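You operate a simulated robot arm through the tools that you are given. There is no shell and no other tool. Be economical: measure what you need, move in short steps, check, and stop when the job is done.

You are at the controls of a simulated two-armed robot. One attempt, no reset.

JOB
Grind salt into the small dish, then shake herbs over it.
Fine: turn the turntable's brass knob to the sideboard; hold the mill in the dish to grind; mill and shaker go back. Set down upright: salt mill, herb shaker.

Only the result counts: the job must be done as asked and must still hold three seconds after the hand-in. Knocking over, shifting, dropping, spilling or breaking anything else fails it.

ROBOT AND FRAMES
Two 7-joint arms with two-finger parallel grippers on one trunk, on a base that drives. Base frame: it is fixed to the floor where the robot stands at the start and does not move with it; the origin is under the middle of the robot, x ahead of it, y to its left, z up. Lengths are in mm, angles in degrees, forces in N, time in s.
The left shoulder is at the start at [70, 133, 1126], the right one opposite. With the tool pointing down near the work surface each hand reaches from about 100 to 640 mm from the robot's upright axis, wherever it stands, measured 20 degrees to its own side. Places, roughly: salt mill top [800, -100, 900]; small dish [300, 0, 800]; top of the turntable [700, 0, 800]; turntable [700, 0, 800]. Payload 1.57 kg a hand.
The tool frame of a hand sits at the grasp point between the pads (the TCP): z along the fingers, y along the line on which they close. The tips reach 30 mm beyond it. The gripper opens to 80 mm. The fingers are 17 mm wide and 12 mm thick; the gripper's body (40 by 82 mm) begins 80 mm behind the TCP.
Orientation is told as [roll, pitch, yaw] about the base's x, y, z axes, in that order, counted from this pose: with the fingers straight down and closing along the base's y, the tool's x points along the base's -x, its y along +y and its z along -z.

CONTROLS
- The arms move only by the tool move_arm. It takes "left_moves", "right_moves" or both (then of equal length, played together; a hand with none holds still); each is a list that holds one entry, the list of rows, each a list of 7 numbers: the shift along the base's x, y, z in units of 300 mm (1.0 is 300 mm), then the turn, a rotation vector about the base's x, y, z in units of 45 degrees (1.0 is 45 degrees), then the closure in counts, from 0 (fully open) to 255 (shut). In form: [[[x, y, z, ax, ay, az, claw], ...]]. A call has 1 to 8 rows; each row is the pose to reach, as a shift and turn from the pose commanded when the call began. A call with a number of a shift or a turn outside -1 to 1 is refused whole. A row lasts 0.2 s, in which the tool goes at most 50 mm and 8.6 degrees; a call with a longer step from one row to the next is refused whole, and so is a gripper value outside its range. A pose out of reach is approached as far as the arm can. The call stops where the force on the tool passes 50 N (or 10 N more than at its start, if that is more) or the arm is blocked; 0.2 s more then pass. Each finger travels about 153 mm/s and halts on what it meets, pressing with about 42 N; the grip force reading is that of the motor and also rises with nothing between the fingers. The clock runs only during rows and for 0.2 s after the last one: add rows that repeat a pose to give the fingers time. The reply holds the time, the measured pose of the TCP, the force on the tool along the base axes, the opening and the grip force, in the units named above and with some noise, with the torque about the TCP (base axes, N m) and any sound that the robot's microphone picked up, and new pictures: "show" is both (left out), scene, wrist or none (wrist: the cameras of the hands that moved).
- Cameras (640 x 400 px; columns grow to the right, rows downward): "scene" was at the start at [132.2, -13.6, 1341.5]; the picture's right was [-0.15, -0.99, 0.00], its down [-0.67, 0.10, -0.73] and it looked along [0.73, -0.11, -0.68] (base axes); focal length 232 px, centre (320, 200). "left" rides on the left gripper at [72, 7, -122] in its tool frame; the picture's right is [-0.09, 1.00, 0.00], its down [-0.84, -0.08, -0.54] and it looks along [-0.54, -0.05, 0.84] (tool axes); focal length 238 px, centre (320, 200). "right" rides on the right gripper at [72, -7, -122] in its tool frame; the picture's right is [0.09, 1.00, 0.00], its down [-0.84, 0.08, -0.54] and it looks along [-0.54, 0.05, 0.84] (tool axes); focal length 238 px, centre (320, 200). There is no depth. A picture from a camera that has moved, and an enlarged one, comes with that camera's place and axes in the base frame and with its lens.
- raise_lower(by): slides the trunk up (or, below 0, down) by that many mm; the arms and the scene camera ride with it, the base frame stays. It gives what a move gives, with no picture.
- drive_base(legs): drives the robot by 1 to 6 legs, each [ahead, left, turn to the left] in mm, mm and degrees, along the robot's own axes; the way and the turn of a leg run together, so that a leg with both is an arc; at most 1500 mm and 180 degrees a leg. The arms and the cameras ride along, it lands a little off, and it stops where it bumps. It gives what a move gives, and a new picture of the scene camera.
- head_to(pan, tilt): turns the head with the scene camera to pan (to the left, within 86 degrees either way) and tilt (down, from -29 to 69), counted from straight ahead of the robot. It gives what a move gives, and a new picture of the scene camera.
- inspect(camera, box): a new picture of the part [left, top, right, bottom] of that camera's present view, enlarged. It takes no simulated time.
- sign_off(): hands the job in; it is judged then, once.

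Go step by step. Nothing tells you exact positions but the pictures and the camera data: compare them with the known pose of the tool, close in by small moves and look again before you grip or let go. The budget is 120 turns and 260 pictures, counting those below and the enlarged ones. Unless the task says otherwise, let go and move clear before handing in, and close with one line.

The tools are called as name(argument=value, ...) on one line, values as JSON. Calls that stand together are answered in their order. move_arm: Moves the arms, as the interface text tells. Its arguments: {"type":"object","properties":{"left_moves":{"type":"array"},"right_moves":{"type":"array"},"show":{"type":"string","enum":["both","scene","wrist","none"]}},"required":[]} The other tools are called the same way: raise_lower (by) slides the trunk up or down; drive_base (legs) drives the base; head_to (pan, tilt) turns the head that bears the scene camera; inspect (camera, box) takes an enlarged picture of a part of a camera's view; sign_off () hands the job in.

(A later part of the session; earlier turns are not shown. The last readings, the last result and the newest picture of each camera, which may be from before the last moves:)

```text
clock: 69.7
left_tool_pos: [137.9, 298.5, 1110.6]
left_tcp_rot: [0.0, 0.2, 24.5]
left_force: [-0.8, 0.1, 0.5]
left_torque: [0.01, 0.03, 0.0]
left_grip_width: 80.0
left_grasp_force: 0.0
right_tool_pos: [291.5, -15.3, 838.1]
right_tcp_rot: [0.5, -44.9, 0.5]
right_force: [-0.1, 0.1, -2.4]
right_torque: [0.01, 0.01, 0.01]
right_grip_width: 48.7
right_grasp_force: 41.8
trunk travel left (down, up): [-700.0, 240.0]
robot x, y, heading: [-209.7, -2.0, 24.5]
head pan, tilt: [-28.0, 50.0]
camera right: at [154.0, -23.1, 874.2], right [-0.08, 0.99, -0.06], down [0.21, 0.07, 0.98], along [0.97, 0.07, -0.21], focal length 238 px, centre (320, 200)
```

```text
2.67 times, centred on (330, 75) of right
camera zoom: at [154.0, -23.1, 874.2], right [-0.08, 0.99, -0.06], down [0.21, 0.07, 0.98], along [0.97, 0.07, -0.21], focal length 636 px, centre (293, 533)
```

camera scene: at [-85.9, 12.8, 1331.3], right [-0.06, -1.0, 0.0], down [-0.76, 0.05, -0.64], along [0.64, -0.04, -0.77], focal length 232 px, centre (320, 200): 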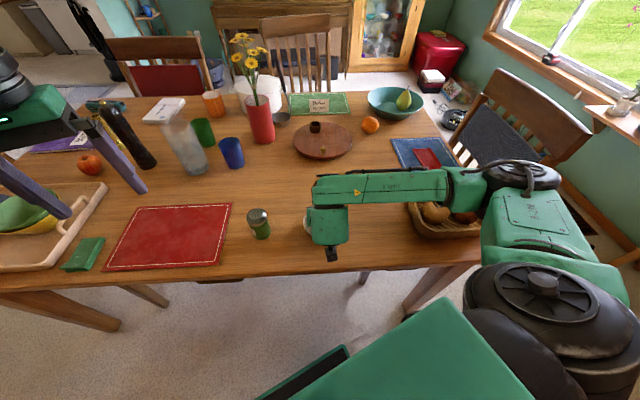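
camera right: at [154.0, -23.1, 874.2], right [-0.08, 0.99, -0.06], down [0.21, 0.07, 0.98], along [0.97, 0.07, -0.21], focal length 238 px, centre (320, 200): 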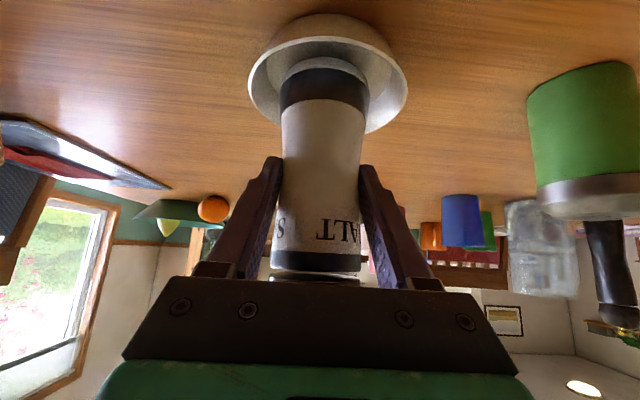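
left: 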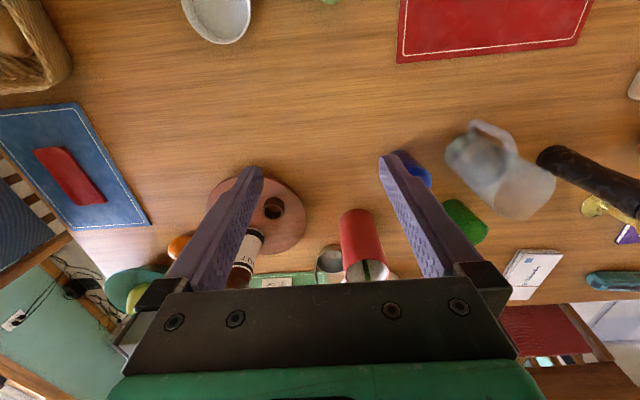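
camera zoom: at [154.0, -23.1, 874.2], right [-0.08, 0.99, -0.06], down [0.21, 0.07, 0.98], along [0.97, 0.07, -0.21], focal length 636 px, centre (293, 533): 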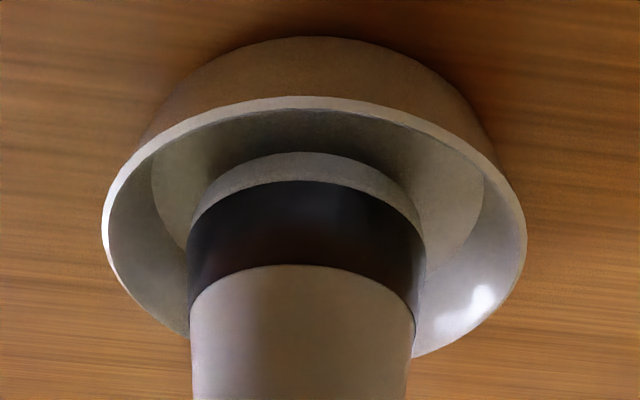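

No sign of grinding yet. I'll try turning the mill's cap with the left hand while the right holds the body in the dish; bringing the left hand above first.

move_arm(left_moves=[[[0.07, -0.1, 0, 0, 0, -0.12, 0], [0.14, -0.2, 0, 0, 0, -0.24, 0], [0.21, -0.32, 0, 0, 0, -0.36, 0], [0.28, -0.45, 0, 0, 0, -0.48, 0], [0.35, -0.58, 0, 0, 0, -0.544, 0], [0.42, -0.7, 0, 0, 0, -0.544, 0], [0.48, -0.8, 0, 0, 0, -0.544, 0]]])

```text
clock: 71.3
left_tool_pos: [268.1, 82.4, 1113.1]
left_tcp_rot: [0.0, 0.0, 0.0]
left_force: [-0.2, -0.4, -0.2]
left_torque: [-0.03, 0.01, -0.02]
left_grip_width: 80.1
left_grasp_force: 0.0
left hand out of reach, approached as far as the arm can: row 7
right_tool_pos: [290.9, -12.8, 838.2]
right_tcp_rot: [0.5, -45.1, 0.6]
right_force: [0.2, 0.0, -2.2]
right_torque: [-0.03, 0.01, -0.02]
right_grip_width: 48.6
right_grasp_force: 42.3
trunk travel left (down, up): [-700.0, 240.0]
robot x, y, heading: [-209.0, -0.6, 24.4]
head pan, tilt: [-28.0, 50.0]
camera scene: at [-86.7, 13.3, 1331.4], right [-0.06, -1.0, 0.0], down [-0.76, 0.05, -0.64], along [0.64, -0.04, -0.77], focal length 232 px, centre (320, 200)
camera left: at [194.2, 88.7, 1235.9], right [0.09, 1.0, 0.0], down [0.84, -0.08, 0.54], along [0.54, -0.05, -0.84], focal length 238 px, centre (320, 200)
```

scene: 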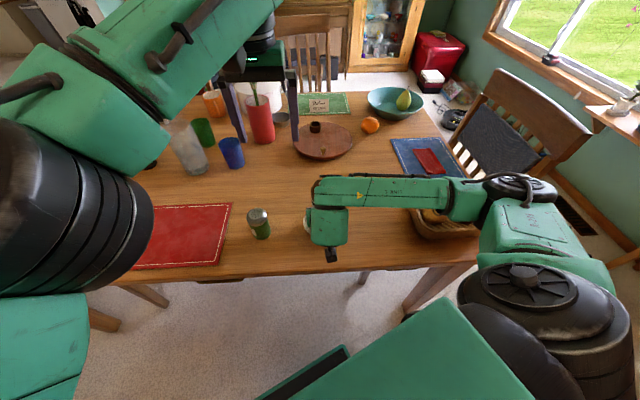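
left: 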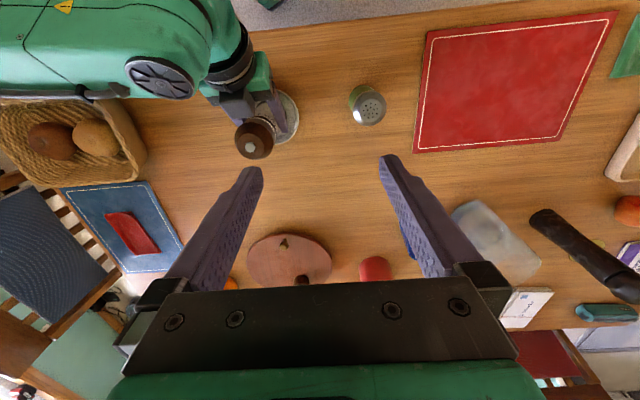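

The left arm can't cross that far at this heading. I'll lift the mill, turn the base to heading ~0, and return it into the dish so both hands fit.

move_arm(right_moves=[[[0, 0, 0.1, 0, 0, 0, 255], [0, 0, 0.22, 0, 0, 0, 255], [0, 0, 0.36, 0, 0, 0, 255], [0, 0, 0.4, 0, 0, 0, 255]]], show="none")

drive_base(legs=[[0, 0, -24.5]])

head_to(pan=0, tilt=50)

```text
clock: 72.3
left_tool_pos: [266.2, 81.6, 1111.1]
left_tcp_rot: [0.0, 0.1, -0.1]
left_force: [-0.2, 0.0, 0.7]
left_torque: [-0.02, 0.0, 0.04]
left_grip_width: 80.2
left_grasp_force: 0.0
right_tool_pos: [292.0, -15.2, 957.9]
right_tcp_rot: [0.5, -44.9, 0.6]
right_force: [0.8, 0.1, -2.3]
right_torque: [0.01, 0.02, 0.01]
right_grip_width: 48.7
right_grasp_force: 42.1
trunk travel left (down, up): [-700.0, 240.0]
robot x, y, heading: [-210.3, 0.3, 24.3]
head pan, tilt: [-28.0, 50.0]
```

```text
clock: 73.9
left_tool_pos: [260.5, -118.9, 1110.9]
left_tcp_rot: [0.0, 0.1, -24.1]
left_force: [0.7, 0.5, -0.1]
left_torque: [-0.01, -0.01, -0.01]
left_grip_width: 79.9
left_grasp_force: 0.1
right_tool_pos: [244.4, -217.8, 957.6]
right_tcp_rot: [0.4, -44.9, -23.5]
right_force: [0.5, 0.3, -2.6]
right_torque: [-0.01, 0.0, 0.03]
right_grip_width: 48.7
right_grasp_force: 42.2
trunk travel left (down, up): [-700.0, 240.0]
robot x, y, heading: [-207.2, -1.6, 0.2]
head pan, tilt: [-28.0, 50.0]
camera scene: at [-89.8, -38.5, 1331.3], right [-0.46, -0.89, 0.0], down [-0.68, 0.35, -0.64], along [0.57, -0.3, -0.77], focal length 232 px, centre (320, 200)
```

scene: 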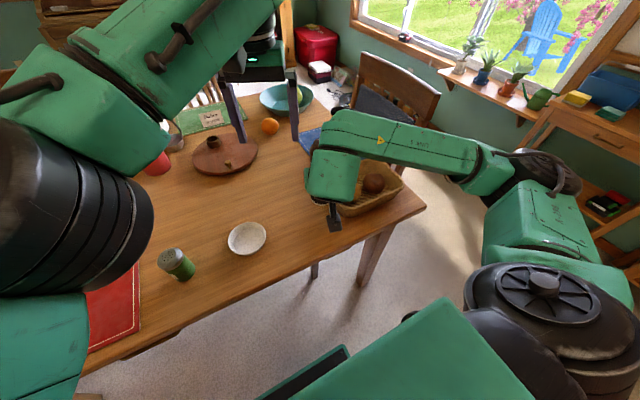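

```text
clock: 74.9
left_tool_pos: [261.1, -119.0, 1110.9]
left_tcp_rot: [0.0, 0.1, -24.0]
left_force: [-0.6, -0.1, -0.5]
left_torque: [-0.03, 0.0, -0.03]
left_grip_width: 79.7
left_grasp_force: 0.1
right_tool_pos: [244.7, -216.9, 957.5]
right_tcp_rot: [0.5, -44.9, -23.5]
right_force: [-0.4, -0.1, -2.9]
right_torque: [0.01, 0.02, -0.05]
right_grip_width: 48.7
right_grasp_force: 41.9
trunk travel left (down, up): [-700.0, 240.0]
robot x, y, heading: [-211.4, -2.8, 0.3]
head pan, tilt: [0.0, 50.0]
camera scene: at [-81.2, -2.5, 1331.3], right [0.01, -1.0, 0.0], down [-0.77, -0.01, -0.64], along [0.64, 0.01, -0.77], focal length 232 px, centre (320, 200)
```

scene: 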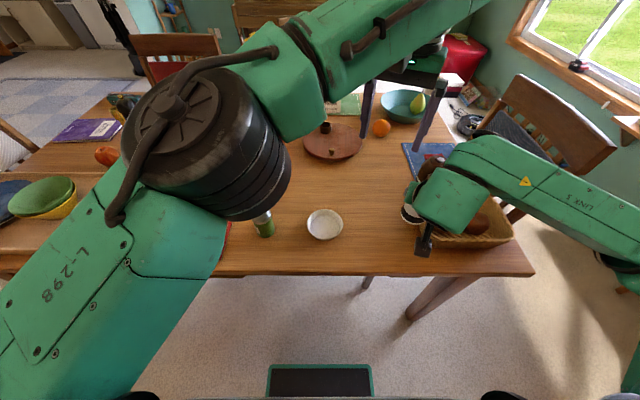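

inspect(camera="scene", box=[285, 195, 365, 250])

move_arm(left_moves=[[[0, 0.14, 0, 0, 0, 0.13, 0], [0, 0.28, 0, 0, 0, 0.26, 0], [0, 0.42, 0, 0, 0, 0.39, 0], [0, 0.56, 0, 0, 0, 0.53, 0], [0, 0.7, 0, 0, 0, 0.53, 0], [0, 0.8, 0, 0, 0, 0.53, 0]]], right_moves=[[[0.02, 0.11, 0, 0, 0, 0.13, 255], [0.04, 0.22, 0, 0, 0, 0.26, 255], [0.07, 0.33, 0, 0, 0, 0.39, 255], [0.1, 0.45, 0, 0, 0, 0.522, 255], [0.14, 0.57, 0, 0, 0, 0.522, 255], [0.157, 0.68, 0, 0, 0, 0.522, 255]]])

inspect(camera="left", box=[60, 40, 300, 200])

```text
7.27 times, centred on (325, 222) of scene
camera zoom: at [-81.2, -2.5, 1331.3], right [0.01, -1.0, 0.0], down [-0.77, -0.01, -0.64], along [0.64, 0.01, -0.77], focal length 1688 px, centre (284, 36)
```

zoom: 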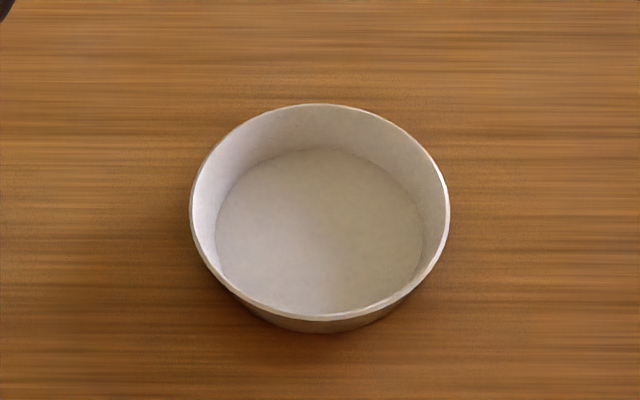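

```text
clock: 76.3
left_tool_pos: [260.2, 124.8, 1110.0]
left_tcp_rot: [-0.2, 0.2, -0.2]
left_force: [-0.3, 0.2, -0.8]
left_torque: [-0.02, 0.01, 0.02]
left_grip_width: 80.0
left_grasp_force: 0.0
right_tool_pos: [289.0, -12.5, 956.5]
right_tcp_rot: [0.3, -45.0, 0.2]
right_force: [0.5, 0.2, -3.3]
right_torque: [-0.01, 0.01, 0.0]
right_grip_width: 48.6
right_grasp_force: 41.9
trunk travel left (down, up): [-700.0, 240.0]
robot x, y, heading: [-209.4, -0.5, 0.4]
head pan, tilt: [0.0, 50.0]
camera scene: at [-80.9, 0.8, 1331.2], right [0.01, -1.0, 0.0], down [-0.77, -0.01, -0.64], along [0.64, 0.0, -0.77], focal length 232 px, centre (320, 200)
camera right: at [152.3, -20.4, 993.3], right [-0.07, 1.0, -0.06], down [0.21, 0.08, 0.97], along [0.98, 0.06, -0.21], focal length 238 px, centre (320, 200)
camera left: at [187.0, 131.3, 1234.1], right [0.1, 1.0, 0.0], down [0.84, -0.08, 0.54], along [0.54, -0.05, -0.84], focal length 238 px, centre (320, 200)
```

scene: 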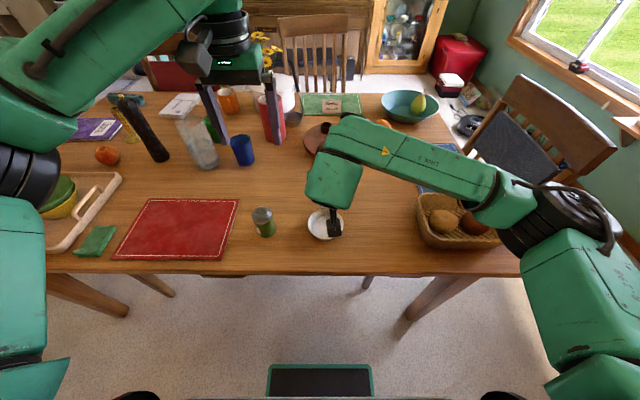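
right: 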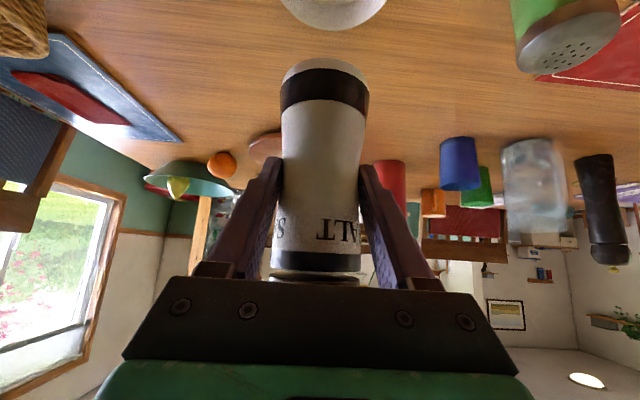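
left: 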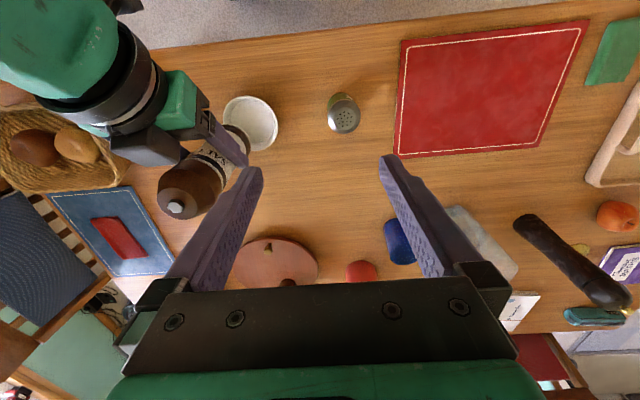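

```text
2.50 times, centred on (180, 120) of left
camera zoom: at [187.0, 131.3, 1234.1], right [0.1, 1.0, 0.0], down [0.84, -0.08, 0.54], along [0.54, -0.05, -0.84], focal length 596 px, centre (670, 400)
```

zoom: 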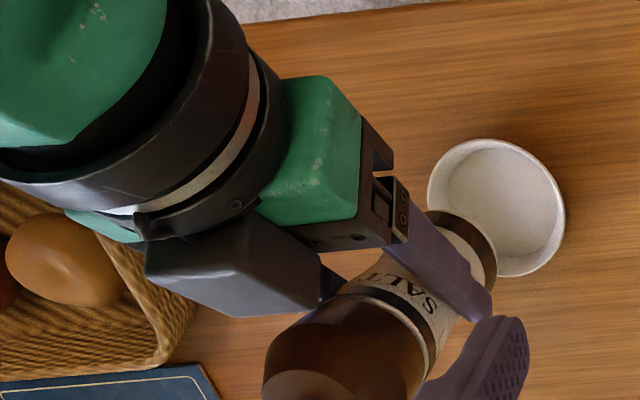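

No salt in the dish yet. Lowering the mill back in and bringing the left hand above its cap.

move_arm(right_moves=[[[0.005, 0, -0.1, 0, 0, 0, 255], [0.005, 0, -0.2, 0, 0, 0, 255], [0.005, 0, -0.3, 0, 0, 0, 255], [0.005, 0, -0.37, 0, 0, 0, 255], [0.005, 0, -0.4, 0, 0, 0, 255], [0.005, 0, -0.41, 0, 0, 0, 255]]], left_moves=[[[0.02, -0.08, 0, 0, 0, 0, 0], [0.04, -0.16, 0, 0, 0, 0, 0], [0.06, -0.24, 0, 0, 0, 0, 0], [0.08, -0.32, 0, 0, 0, 0, 0], [0.1, -0.4, 0, 0, 0, 0, 0], [0.1, -0.46, 0, 0, 0, 0, 0]]])

```text
clock: 77.7
left_tool_pos: [289.4, -15.1, 1113.4]
left_tcp_rot: [0.1, 0.1, -0.3]
left_force: [0.0, -0.8, 0.1]
left_torque: [0.01, -0.01, -0.01]
left_grip_width: 79.9
left_grasp_force: 0.0
right_tool_pos: [292.2, -14.8, 833.6]
right_tcp_rot: [0.5, -45.1, 0.0]
right_force: [-0.2, -1.0, -1.8]
right_torque: [-0.04, 0.0, 0.04]
right_grip_width: 48.8
right_grasp_force: 42.2
trunk travel left (down, up): [-700.0, 240.0]
robot x, y, heading: [-211.1, 0.0, 0.3]
head pan, tilt: [0.0, 50.0]
camera scene: at [-81.2, -3.2, 1331.3], right [0.01, -1.0, 0.0], down [-0.77, -0.01, -0.64], along [0.64, 0.01, -0.77], focal length 232 px, centre (320, 200)
camera right: at [156.1, -22.7, 870.1], right [-0.07, 1.0, -0.06], down [0.21, 0.07, 0.98], along [0.98, 0.06, -0.21], focal length 238 px, centre (320, 200)
camera left: at [217.4, -8.5, 1236.4], right [0.1, 1.0, 0.0], down [0.84, -0.08, 0.54], along [0.54, -0.05, -0.84], focal length 238 px, centre (320, 200)
```

scene: 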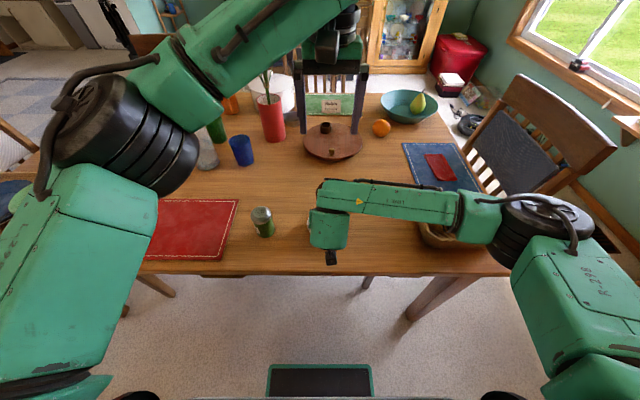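
right: 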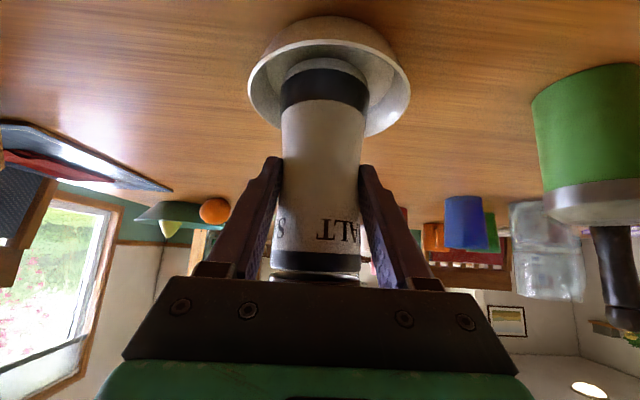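
left: 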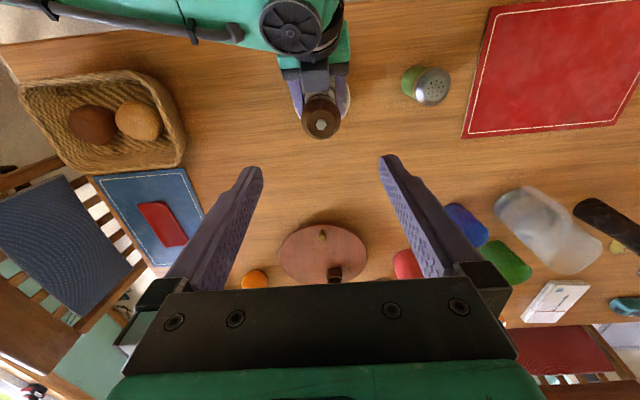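

move_arm(left_moves=[[[0.02, 0.003, -0.14, 0, 0, 0, 0], [0.02, 0.003, -0.28, 0, 0, 0, 0], [0.02, 0.003, -0.4, 0, 0, 0, 0], [0.02, 0.003, -0.48, 0, 0, 0, 0]]])

inspect(camera="left", box=[220, 40, 420, 200])

```text
clock: 78.7
left_tool_pos: [297.2, -16.4, 968.4]
left_tcp_rot: [0.0, 0.1, -0.1]
left_force: [0.9, 0.6, 0.4]
left_torque: [0.03, 0.05, 0.03]
left_grip_width: 79.9
left_grasp_force: 0.0
right_tool_pos: [294.4, -13.9, 833.9]
right_tcp_rot: [0.5, -45.0, 0.0]
right_force: [0.0, 0.1, -1.6]
right_torque: [0.03, 0.03, 0.02]
right_grip_width: 48.6
right_grasp_force: 41.8
trunk travel left (down, up): [-700.0, 240.0]
robot x, y, heading: [-211.3, 2.1, 0.2]
head pan, tilt: [0.0, 50.0]
camera scene: at [-80.5, -2.3, 1331.2], right [0.01, -1.0, 0.0], down [-0.77, -0.01, -0.64], along [0.64, 0.01, -0.77], focal length 232 px, centre (320, 200)
camera left: at [224.8, -9.1, 1091.8], right [0.1, 1.0, 0.0], down [0.84, -0.08, 0.54], along [0.54, -0.05, -0.84], focal length 238 px, centre (320, 200)
```

scene: 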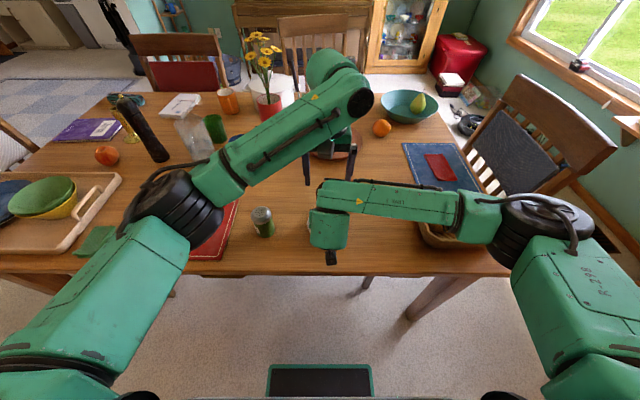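
left: 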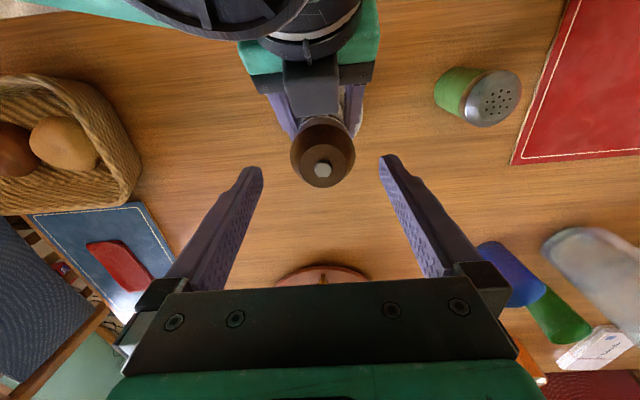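

```text
2.50 times, centred on (320, 120) of left
camera zoom: at [224.8, -9.1, 1091.8], right [0.1, 1.0, 0.0], down [0.84, -0.08, 0.54], along [0.54, -0.05, -0.84], focal length 596 px, centre (320, 400)
```

zoom: 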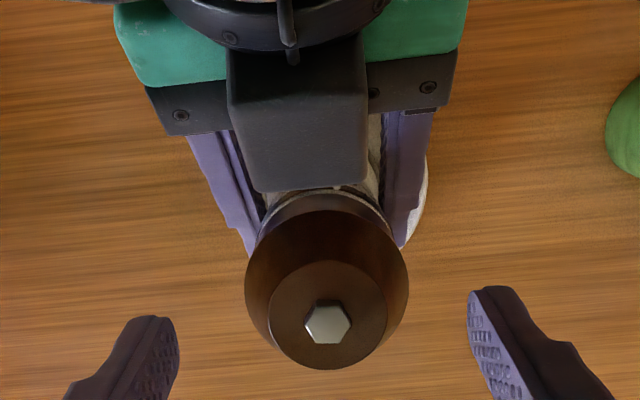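

move_arm(left_moves=[[[0.004, 0.008, -0.06, 0, 0, 0, 0], [0.004, 0.008, -0.12, 0, 0, 0, 0], [0.004, 0.008, -0.155, 0, 0, 0, 0], [0.004, 0.008, -0.155, 0, 0, 0, 60], [0.004, 0.008, -0.155, 0, 0, 0, 100], [0.004, 0.008, -0.155, 0, 0, 0, 150], [0.004, 0.008, -0.155, 0, 0, 0, 150]]], show="wrist")

inspect(camera="left", box=[220, 40, 420, 240])

```text
clock: 80.3
left_tool_pos: [297.6, -12.9, 920.4]
left_tcp_rot: [-0.1, 0.2, -0.4]
left_force: [2.6, -11.4, -0.2]
left_torque: [-0.39, -0.15, -0.02]
left_grip_width: 52.5
left_grasp_force: 42.2
right_tool_pos: [293.7, -13.3, 833.7]
right_tcp_rot: [0.6, -44.9, 0.0]
right_force: [-2.8, 11.4, -0.6]
right_torque: [-0.62, -0.04, 0.11]
right_grip_width: 48.3
right_grasp_force: 41.8
trunk travel left (down, up): [-700.0, 240.0]
robot x, y, heading: [-206.5, -7.7, 0.6]
head pan, tilt: [0.0, 50.0]
camera left: at [225.2, -5.6, 1044.4], right [0.1, 1.0, 0.0], down [0.84, -0.08, 0.54], along [0.54, -0.05, -0.84], focal length 238 px, centre (320, 200)
```

left: 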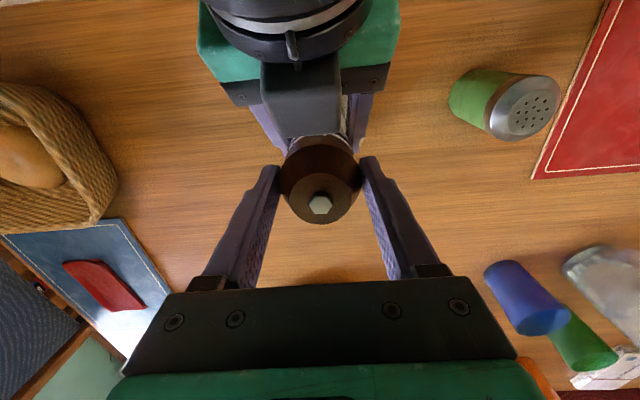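

```text
2.00 times, centred on (320, 140) of left
camera zoom: at [225.2, -5.6, 1044.4], right [0.1, 1.0, 0.0], down [0.84, -0.08, 0.54], along [0.54, -0.05, -0.84], focal length 477 px, centre (320, 320)
```

zoom: 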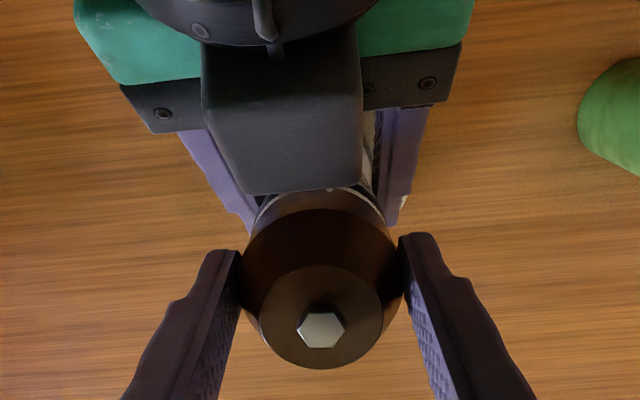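

Cap gripped. Twisting it gently while the body is held.

move_arm(left_moves=[[[0, -0.01, 0, 0, 0, 0.1, 170], [0, -0.01, 0, 0, 0, 0.2, 170], [0, -0.01, 0, 0, 0, 0.3, 170], [0, -0.01, 0, 0, 0, 0.3, 170]]], show="wrist")

inspect(camera="left", box=[220, 40, 420, 240])

```text
clock: 81.3
left_tool_pos: [297.0, -15.3, 920.3]
left_tcp_rot: [0.1, 0.2, 13.5]
left_force: [14.8, 1.0, -6.6]
left_torque: [0.17, -0.39, 0.04]
left_grip_width: 52.6
left_grasp_force: 42.3
right_tool_pos: [292.1, -15.1, 834.0]
right_tcp_rot: [0.4, -44.9, 0.1]
right_force: [-14.9, -2.2, 7.6]
right_torque: [-0.05, -0.91, 0.01]
right_grip_width: 48.8
right_grasp_force: 42.5
trunk travel left (down, up): [-700.0, 240.0]
robot x, y, heading: [-208.4, 0.2, 0.4]
head pan, tilt: [0.0, 50.0]
camera left: at [225.8, -25.5, 1044.2], right [-0.14, 0.99, 0.0], down [0.83, 0.12, 0.54], along [0.54, 0.08, -0.84], focal length 238 px, centre (320, 200)
```

left: 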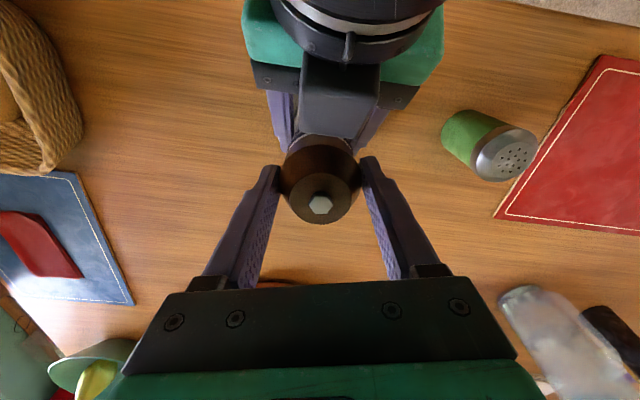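

```text
2.00 times, centred on (320, 140) of left
camera zoom: at [225.8, -25.5, 1044.2], right [-0.14, 0.99, 0.0], down [0.83, 0.12, 0.54], along [0.54, 0.08, -0.84], focal length 477 px, centre (320, 320)
```

zoom: 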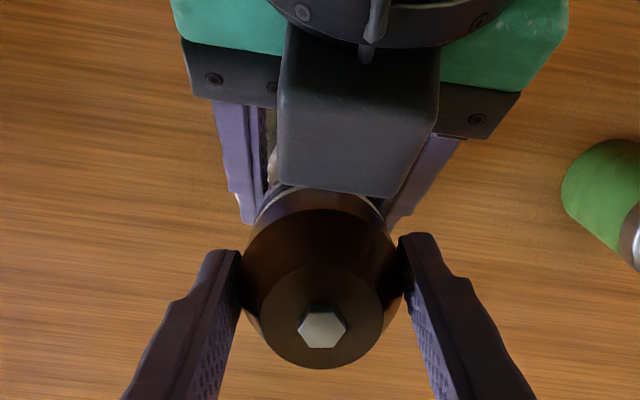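

The nut turned with the left hand at almost no torque, so the cap likely does rotate. Checking whether the body stayed.

inspect(camera="right", box=[220, 0, 420, 290])

move_arm(left_moves=[[[0.01, 0, 0, 0, 0, 0.13, 170], [0.02, 0, 0, 0, 0, 0.26, 170], [0.025, 0, 0, 0, 0, 0.39, 170], [0.025, 0, 0, 0, 0, 0.52, 170], [0.025, 0, 0, 0, 0, 0.65, 170], [0.025, 0, 0, 0, 0, 0.65, 170]]], show="wrist")

```text
1.38 times, centred on (320, 145) of right
camera zoom: at [155.9, -22.1, 870.3], right [-0.07, 1.0, -0.06], down [0.21, 0.07, 0.97], along [0.98, 0.06, -0.21], focal length 329 px, centre (320, 276)
```

zoom: 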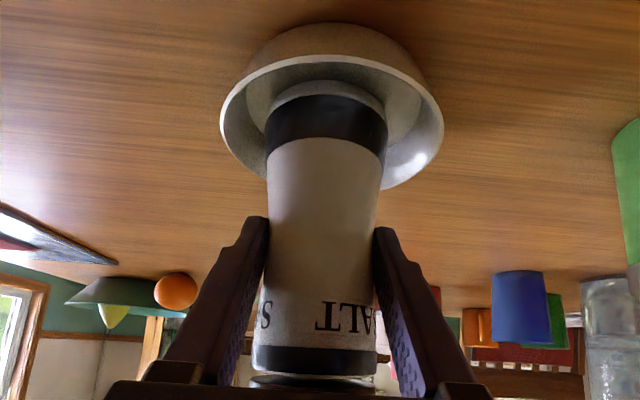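

```text
clock: 82.7
left_tool_pos: [303.7, -14.5, 920.3]
left_tcp_rot: [0.2, 0.0, 42.6]
left_force: [-25.8, 3.0, 4.7]
left_torque: [0.0, 1.36, 0.03]
left_grip_width: 52.3
left_grasp_force: 41.9
right_tool_pos: [294.5, -15.2, 832.9]
right_tcp_rot: [0.4, -45.0, -0.1]
right_force: [25.8, -5.3, -7.6]
right_torque: [0.35, 1.0, -0.06]
right_grip_width: 49.0
right_grasp_force: 41.8
trunk travel left (down, up): [-700.0, 240.0]
robot x, y, heading: [-207.7, 2.0, 0.5]
head pan, tilt: [0.0, 50.0]
camera left: at [247.1, -59.5, 1044.4], right [-0.61, 0.8, 0.0], down [0.67, 0.51, 0.54], along [0.43, 0.33, -0.84], focal length 238 px, centre (320, 200)
```

left: 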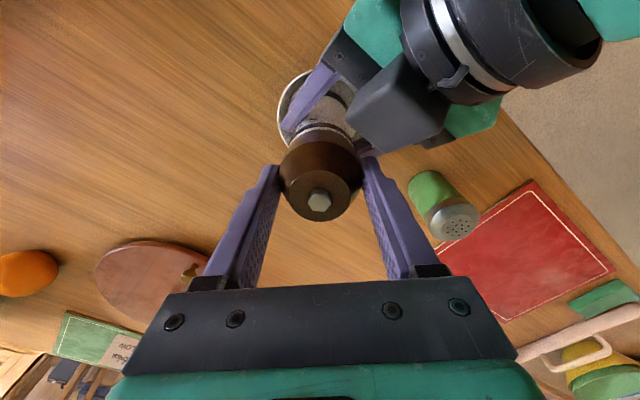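

The cap is hinged indeed (body unmoved). I'll relieve the sideways load and twist it back and forth through a larger angle.

move_arm(left_moves=[[[-0.02, 0, 0, 0, 0, -0.15, 170], [-0.02, 0, 0, 0, 0, -0.33, 170], [-0.02, 0, 0, 0, 0, -0.51, 170], [-0.02, 0, 0, 0, 0, -0.69, 170], [-0.02, 0, 0, 0, 0, -0.87, 170], [-0.02, 0, 0, 0, 0, -0.99, 170]]], show="none")

move_arm(left_moves=[[[0, 0, 0, 0, 0, -0.18, 170], [0, 0, 0, 0, 0, -0.36, 170], [0, 0, 0, 0, 0, -0.54, 170], [0, 0, 0, 0, 0, -0.72, 170], [0, 0, 0, 0, 0, -0.9, 170]]], show="wrist")

inspect(camera="right", box=[220, 0, 420, 290])

```text
clock: 84.1
left_tool_pos: [300.4, -14.8, 920.0]
left_tcp_rot: [0.1, -0.2, -2.0]
left_force: [25.1, 10.9, -11.3]
left_torque: [-0.09, -1.2, -0.02]
left_grip_width: 52.1
left_grasp_force: 41.8
right_tool_pos: [293.7, -14.2, 833.8]
right_tcp_rot: [0.5, -44.9, 0.1]
right_force: [-25.0, -11.0, 11.4]
right_torque: [1.01, -1.06, -0.12]
right_grip_width: 48.5
right_grasp_force: 42.1
trunk travel left (down, up): [-700.0, 240.0]
robot x, y, heading: [-205.7, -4.3, 0.3]
head pan, tilt: [0.0, 50.0]
```

```text
clock: 85.3
left_tool_pos: [298.6, -16.0, 920.4]
left_tcp_rot: [0.1, 0.0, -42.7]
left_force: [15.3, 12.5, 0.5]
left_torque: [0.1, -0.45, 0.04]
left_grip_width: 52.2
left_grasp_force: 42.1
right_tool_pos: [293.9, -15.3, 833.3]
right_tcp_rot: [0.3, -44.9, 0.0]
right_force: [-15.4, -12.6, -0.9]
right_torque: [1.05, -0.97, -0.15]
right_grip_width: 48.9
right_grasp_force: 42.5
trunk travel left (down, up): [-700.0, 240.0]
robot x, y, heading: [-209.5, -4.6, 0.4]
head pan, tilt: [0.0, 50.0]
camera left: at [249.3, 37.3, 1044.9], right [0.74, 0.67, 0.0], down [0.56, -0.62, 0.54], along [0.36, -0.4, -0.84], focal length 238 px, centre (320, 200)
```

left: 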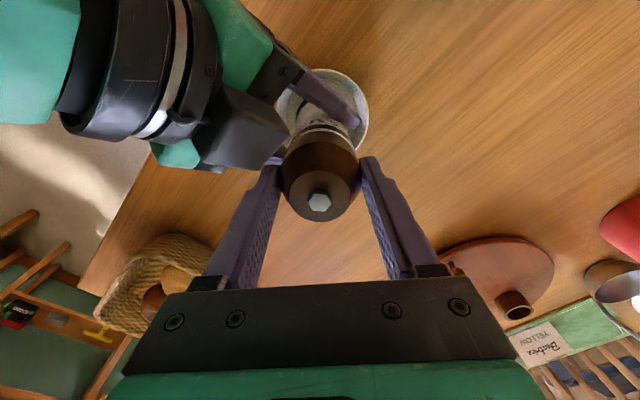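

```text
1.38 times, centred on (320, 145) of right
camera zoom: at [156.0, -22.4, 869.9], right [-0.07, 1.0, -0.06], down [0.21, 0.07, 0.97], along [0.98, 0.06, -0.21], focal length 329 px, centre (320, 276)
```

zoom: 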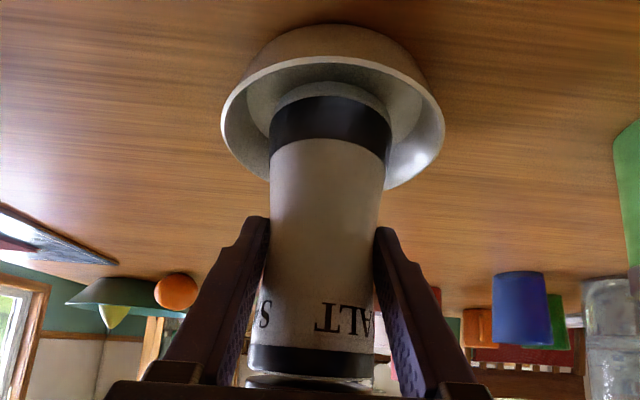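

Cap turned ~85° back with the body steady. Continuing larger swings.

move_arm(left_moves=[[[0.01, 0.01, 0, 0, 0, 0.18, 170], [0.01, 0.01, 0, 0, 0, 0.36, 170], [0.01, 0.01, 0, 0, 0, 0.54, 170], [0.01, 0.01, 0, 0, 0, 0.72, 170], [0.01, 0.01, 0, 0, 0, 0.9, 170], [0.01, 0.01, 0, 0, 0, 1.0, 170]]], show="none")

move_arm(left_moves=[[[0, 0, 0, 0, 0, 0.18, 170], [0, 0, 0, 0, 0, 0.36, 170], [0, 0, 0, 0, 0, 0.54, 170], [0, 0, 0, 0, 0, 0.72, 170], [0, 0, 0, 0, 0, 0.9, 170], [0, 0, 0, 0, 0, 1.0, 170]]], show="none")

move_arm(left_moves=[[[0, 0, 0, 0, 0, 0.18, 170], [0, 0, 0, 0, 0, 0.36, 170], [0, 0, 0, 0, 0, 0.54, 170], [0, 0, 0, 0, 0, 0.72, 170]]], show="wrist")

inspect(camera="right", box=[220, 0, 420, 290])

```text
clock: 86.7
left_tool_pos: [300.3, -15.6, 921.4]
left_tcp_rot: [-0.1, 0.2, 2.6]
left_force: [-23.1, -8.3, 15.3]
left_torque: [-0.42, 1.11, -0.01]
left_grip_width: 52.1
left_grasp_force: 41.9
right_tool_pos: [294.3, -13.4, 834.1]
right_tcp_rot: [0.6, -45.1, 0.0]
right_force: [22.5, 7.7, -17.1]
right_torque: [-0.31, 1.02, 0.09]
right_grip_width: 48.7
right_grasp_force: 42.4
trunk travel left (down, up): [-700.0, 240.0]
robot x, y, heading: [-205.9, 1.4, 0.2]
head pan, tilt: [0.0, 50.0]
```

```text
clock: 88.1
left_tool_pos: [302.0, -14.1, 920.4]
left_tcp_rot: [0.0, 0.2, 47.6]
left_force: [-12.5, -13.6, 5.8]
left_torque: [-0.12, 0.64, 0.02]
left_grip_width: 52.2
left_grasp_force: 42.1
right_tool_pos: [293.0, -13.5, 834.8]
right_tcp_rot: [0.6, -45.0, 0.1]
right_force: [13.9, 13.4, -9.6]
right_torque: [-0.99, 0.55, 0.09]
right_grip_width: 48.5
right_grasp_force: 41.7
trunk travel left (down, up): [-700.0, 240.0]
robot x, y, heading: [-209.3, -1.0, 0.3]
head pan, tilt: [0.0, 50.0]
```

```text
clock: 89.1
left_tool_pos: [303.3, -12.7, 919.3]
left_tcp_rot: [0.0, 0.0, 80.3]
left_force: [1.8, -10.1, 1.8]
left_torque: [0.06, 0.81, -0.08]
left_grip_width: 52.0
left_grasp_force: 42.0
right_tool_pos: [292.9, -14.5, 835.0]
right_tcp_rot: [0.4, -44.8, 0.1]
right_force: [-2.5, 10.7, -4.0]
right_torque: [-0.93, -0.85, 0.23]
right_grip_width: 48.9
right_grasp_force: 42.3
trunk travel left (down, up): [-700.0, 240.0]
robot x, y, heading: [-207.1, -0.7, 0.7]
head pan, tilt: [0.0, 50.0]
camera left: at [283.8, -82.9, 1044.3], right [-0.97, 0.26, 0.0], down [0.22, 0.81, 0.54], along [0.14, 0.52, -0.84], focal length 238 px, centre (320, 200)
```

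left: 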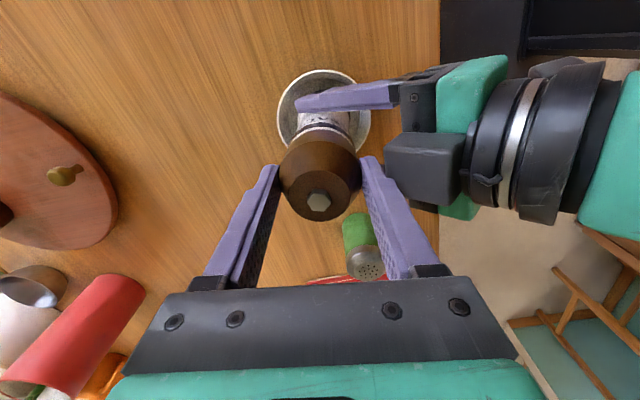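

```text
1.38 times, centred on (320, 145) of right
camera zoom: at [155.5, -21.9, 870.3], right [-0.07, 1.0, -0.06], down [0.21, 0.07, 0.97], along [0.97, 0.06, -0.21], focal length 329 px, centre (320, 276)
```

zoom: 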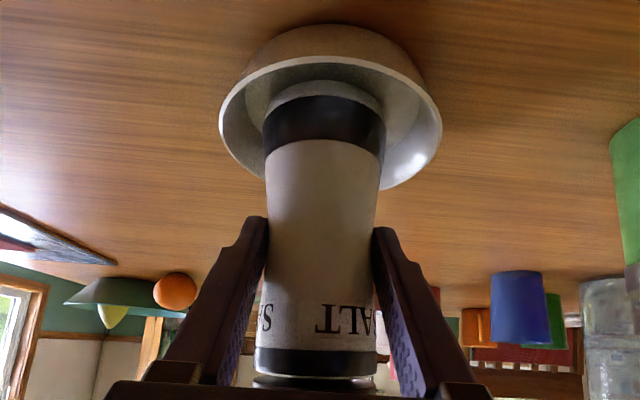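

inspect(camera="left", box=[260, 50, 400, 160])

```text
3.64 times, centred on (330, 105) of left
camera zoom: at [283.8, -82.9, 1044.3], right [-0.97, 0.26, 0.0], down [0.22, 0.81, 0.54], along [0.14, 0.52, -0.84], focal length 867 px, centre (284, 546)
```

zoom: 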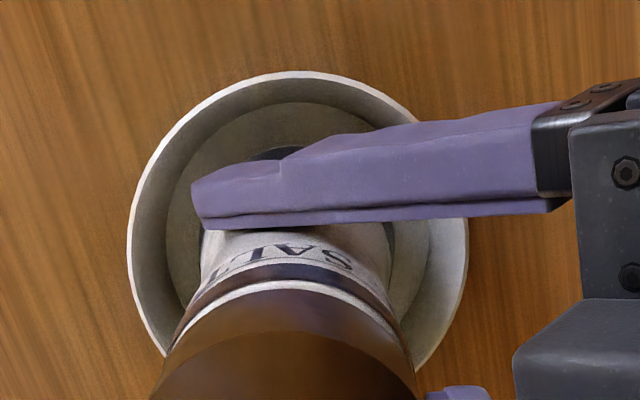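

move_arm(left_moves=[[[0, 0, 0, 0, 0, -0.18, 170], [0, 0, 0, 0, 0, -0.36, 170], [0, 0, 0, 0, 0, -0.54, 170], [0, 0, 0, 0, 0, -0.72, 170], [0, 0, 0, 0, 0, -0.9, 170], [0, 0, 0, 0, 0, -1.0, 170]]], show="none")

move_arm(left_moves=[[[0, 0, 0, 0, 0, -0.18, 170], [0, 0, 0, 0, 0, -0.36, 170], [0, 0, 0, 0, 0, -0.54, 170], [0, 0, 0, 0, 0, -0.72, 170], [0, 0, 0, 0, 0, -0.9, 170], [0, 0, 0, 0, 0, -1.0, 170]]], show="none")

move_arm(left_moves=[[[0, 0, 0, 0, 0, -0.18, 170], [0, 0, 0, 0, 0, -0.36, 170], [0, 0, 0, 0, 0, -0.54, 170], [0, 0, 0, 0, 0, -0.72, 170], [0, 0, 0, 0, 0, -0.9, 170], [0, 0, 0, 0, 0, -1.0, 170]]], show="none")

move_arm(left_moves=[[[0, 0, 0, 0, 0, -0.18, 170], [0, 0, 0, 0, 0, -0.36, 170], [0, 0, 0, 0, 0, -0.5, 170]]], show="wrist")

inspect(camera="right", box=[220, 0, 420, 290])

```text
clock: 90.5
left_tool_pos: [303.3, -13.2, 920.8]
left_tcp_rot: [-0.1, 0.1, 34.9]
left_force: [18.9, -8.6, -5.0]
left_torque: [-0.46, -0.73, 0.0]
left_grip_width: 52.2
left_grasp_force: 42.2
right_tool_pos: [293.3, -14.7, 834.1]
right_tcp_rot: [0.6, -45.0, 0.1]
right_force: [-18.4, 9.9, 4.6]
right_torque: [-0.31, -0.96, 0.06]
right_grip_width: 48.3
right_grasp_force: 42.5
trunk travel left (down, up): [-700.0, 240.0]
robot x, y, heading: [-204.5, -3.8, 0.5]
head pan, tilt: [0.0, 50.0]
```

```text
clock: 91.9
left_tool_pos: [302.3, -13.9, 920.0]
left_tcp_rot: [-0.1, 0.0, -10.2]
left_force: [12.6, -5.4, -0.6]
left_torque: [-0.69, -0.91, 0.03]
left_grip_width: 52.2
left_grasp_force: 42.1
right_tool_pos: [293.0, -14.1, 833.9]
right_tcp_rot: [0.5, -44.9, 0.1]
right_force: [-13.0, 4.3, -2.8]
right_torque: [0.25, -0.14, 0.01]
right_grip_width: 48.6
right_grasp_force: 42.3
trunk travel left (down, up): [-700.0, 240.0]
robot x, y, heading: [-209.9, -0.8, 0.2]
head pan, tilt: [0.0, 50.0]
```

```text
clock: 93.3
left_tool_pos: [303.0, -12.8, 921.7]
left_tcp_rot: [-0.1, 0.1, -55.1]
left_force: [1.3, -5.2, 13.7]
left_torque: [-0.84, 0.11, 0.06]
left_grip_width: 52.4
left_grasp_force: 42.1
right_tool_pos: [292.5, -14.2, 834.9]
right_tcp_rot: [0.4, -44.9, 0.0]
right_force: [-2.3, 5.1, -16.5]
right_torque: [0.41, -0.2, 0.05]
right_grip_width: 48.3
right_grasp_force: 41.7
trunk travel left (down, up): [-700.0, 240.0]
robot x, y, heading: [-206.3, -3.5, 0.8]
head pan, tilt: [0.0, 50.0]
```

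```text
clock: 94.1
left_tool_pos: [303.2, -12.1, 920.4]
left_tcp_rot: [0.1, 0.0, -77.8]
left_force: [12.3, -9.4, 14.9]
left_torque: [-0.07, 0.74, 0.26]
left_grip_width: 52.1
left_grasp_force: 41.8
right_tool_pos: [293.1, -14.2, 833.0]
right_tcp_rot: [0.5, -44.8, 0.1]
right_force: [-13.1, 8.1, -15.9]
right_torque: [-0.7, -1.63, -0.15]
right_grip_width: 48.5
right_grasp_force: 42.1
trunk travel left (down, up): [-700.0, 240.0]
robot x, y, heading: [-210.7, -0.1, 0.4]
head pan, tilt: [0.0, 50.0]
camera left: at [293.0, 58.2, 1044.3], right [0.99, 0.12, 0.0], down [0.1, -0.83, 0.54], along [0.07, -0.54, -0.84], focal length 238 px, centre (320, 200)
```

left: 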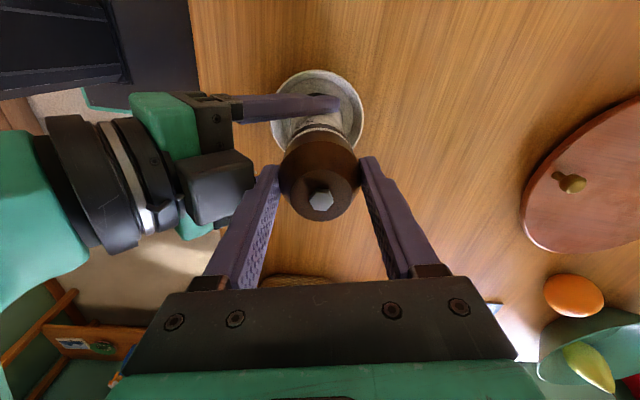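

```text
1.38 times, centred on (320, 145) of right
camera zoom: at [155.2, -21.6, 870.1], right [-0.07, 1.0, -0.06], down [0.21, 0.07, 0.97], along [0.97, 0.06, -0.21], focal length 329 px, centre (320, 276)
```

zoom: 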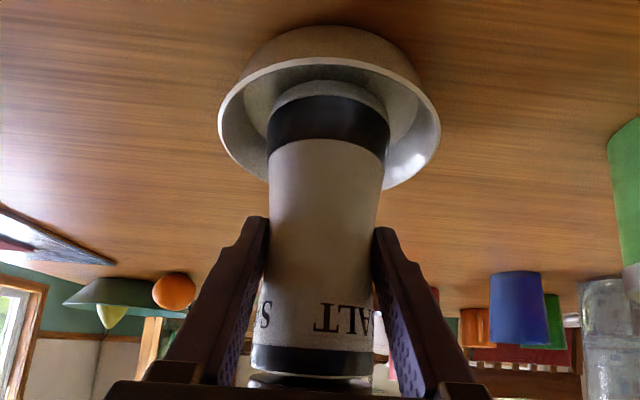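

inspect(camera="left", box=[250, 50, 390, 160])

```text
3.64 times, centred on (320, 105) of left
camera zoom: at [293.0, 58.2, 1044.3], right [0.99, 0.12, 0.0], down [0.1, -0.83, 0.54], along [0.07, -0.54, -0.84], focal length 867 px, centre (320, 546)
```

zoom: 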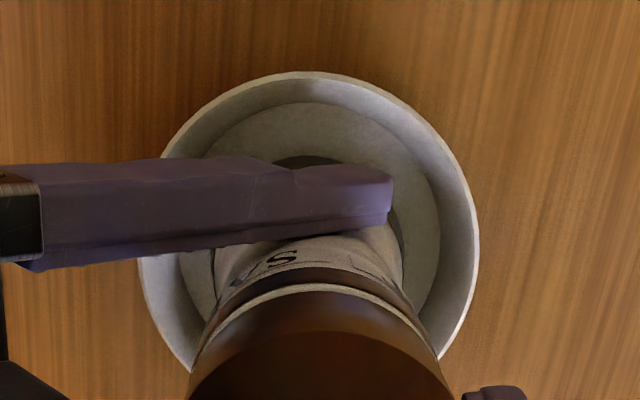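

No salt visible yet. I'll ratchet: release the cap, return the hand, and regrip to add net turns.

move_arm(left_moves=[[[0, 0, 0, 0, 0, 0, 75], [0, 0, 0, 0, 0, 0, 70], [0, 0, 0.07, 0, 0, 0, 70], [0, 0, 0.14, 0, 0, 0, 70], [0, 0, 0.22, 0, 0, 0, 30], [0, 0, 0.22, 0, 0, 0.18, 0], [0, 0, 0.22, 0, 0, 0.36, 0], [0, 0, 0.22, 0, 0, 0.54, 0]]], show="none")

move_arm(left_moves=[[[0, 0, 0, 0, 0, 0.18, 0], [0, 0, 0, 0, 0, 0.36, 0], [0, 0, 0, 0, 0, 0.54, 0], [0, 0, 0, 0, 0, 0.72, 0], [0, 0, 0, 0, 0, 0.9, 0], [0, 0, 0, 0, 0, 1.0, 0]]], show="none")

move_arm(left_moves=[[[0, 0, 0, 0, 0, 0.18, 0], [0, 0, 0, 0, 0, 0.36, 0], [0, 0, 0, 0, 0, 0.54, 0], [0, 0, 0, 0, 0, 0.72, 0], [0, 0, 0, 0, 0, 0.9, 0], [0, 0, 0, 0, 0, 1.0, 0]]], show="none")

move_arm(left_moves=[[[0, 0, 0, 0, 0, 0.18, 20], [0, 0, 0, 0, 0, 0.36, 30], [0, 0, 0, 0, 0, 0.54, 40], [0, 0, 0, 0, 0, 0.7, 40]]], show="wrist")

inspect(camera="left", box=[220, 60, 420, 200])

```text
clock: 94.8
left_tool_pos: [304.4, -7.5, 928.6]
left_tcp_rot: [-0.1, 0.5, -76.9]
left_force: [5.1, 0.8, -2.2]
left_torque: [-0.13, -0.06, -0.1]
left_grip_width: 54.1
left_grasp_force: 0.0
right_tool_pos: [295.0, -8.8, 841.3]
right_tcp_rot: [1.2, -45.7, -0.1]
right_force: [-4.5, -0.9, 0.3]
right_torque: [0.18, -0.35, 0.08]
right_grip_width: 48.2
right_grasp_force: 41.9
trunk travel left (down, up): [-700.0, 240.0]
robot x, y, heading: [-210.1, 0.9, 0.5]
head pan, tilt: [0.0, 50.0]
stopped in row 3 (left hand): the force on the tool passed its limit (the readings are from after the stop); the commanded pose is now the measured one
```

```text
clock: 96.2
left_tool_pos: [303.8, -9.9, 929.5]
left_tcp_rot: [-0.2, 0.5, -31.9]
left_force: [-0.5, -0.7, 0.2]
left_torque: [0.02, -0.01, -0.01]
left_grip_width: 80.0
left_grasp_force: 0.0
right_tool_pos: [294.8, -9.4, 842.1]
right_tcp_rot: [1.4, -45.7, -0.2]
right_force: [0.6, 0.0, -1.4]
right_torque: [0.0, 0.01, -0.03]
right_grip_width: 47.9
right_grasp_force: 41.4
trunk travel left (down, up): [-700.0, 240.0]
robot x, y, heading: [-207.9, -3.3, 0.4]
head pan, tilt: [0.0, 50.0]
```

```text
clock: 97.6
left_tool_pos: [305.2, -9.0, 927.7]
left_tcp_rot: [-0.1, 0.5, 13.0]
left_force: [0.7, -0.6, -0.2]
left_torque: [0.01, 0.01, 0.0]
left_grip_width: 80.0
left_grasp_force: 0.0
right_tool_pos: [294.9, -9.4, 841.9]
right_tcp_rot: [1.4, -45.6, -0.3]
right_force: [-0.1, -0.3, -2.5]
right_torque: [-0.03, 0.03, 0.04]
right_grip_width: 48.4
right_grasp_force: 42.0
trunk travel left (down, up): [-700.0, 240.0]
robot x, y, heading: [-205.5, -2.3, 0.5]
head pan, tilt: [0.0, 50.0]
```

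```text
clock: 98.6
left_tool_pos: [303.8, -9.1, 927.7]
left_tcp_rot: [-0.1, 0.4, 44.8]
left_force: [-0.6, -0.3, -0.3]
left_torque: [0.03, 0.04, 0.03]
left_grip_width: 67.2
left_grasp_force: 0.1
right_tool_pos: [294.9, -9.1, 841.8]
right_tcp_rot: [1.4, -45.7, -0.2]
right_force: [0.4, 0.0, -3.0]
right_torque: [-0.02, 0.04, 0.0]
right_grip_width: 48.1
right_grasp_force: 42.5
trunk travel left (down, up): [-700.0, 240.0]
robot x, y, heading: [-209.2, 1.9, 0.5]
head pan, tilt: [0.0, 50.0]
camera left: at [248.1, -54.3, 1052.6], right [-0.63, 0.77, 0.0], down [0.65, 0.54, 0.53], along [0.41, 0.34, -0.85], focal length 238 px, centre (320, 200)
```

left: 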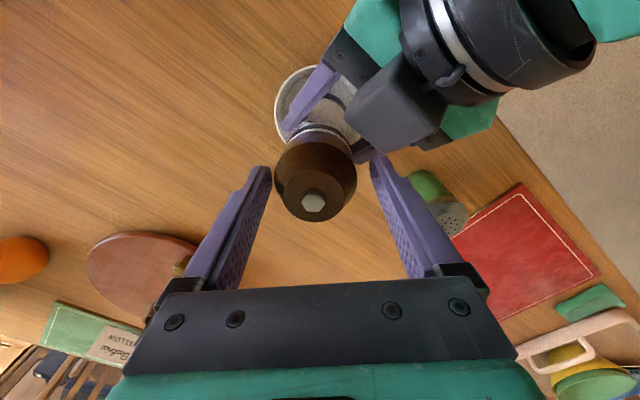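

```text
2.86 times, centred on (320, 130) of left
camera zoom: at [248.1, -54.3, 1052.6], right [-0.63, 0.77, 0.0], down [0.65, 0.54, 0.53], along [0.41, 0.34, -0.85], focal length 681 px, centre (320, 400)
```

zoom: 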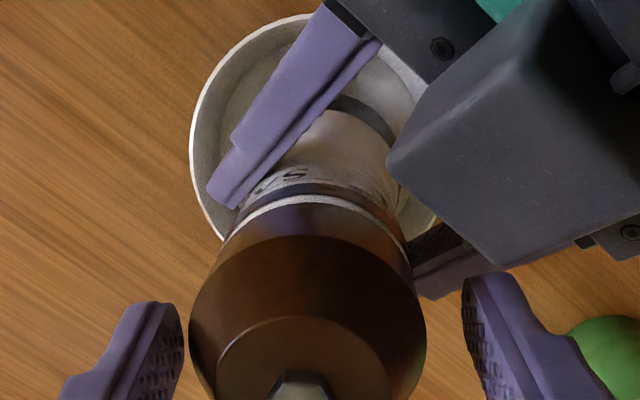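

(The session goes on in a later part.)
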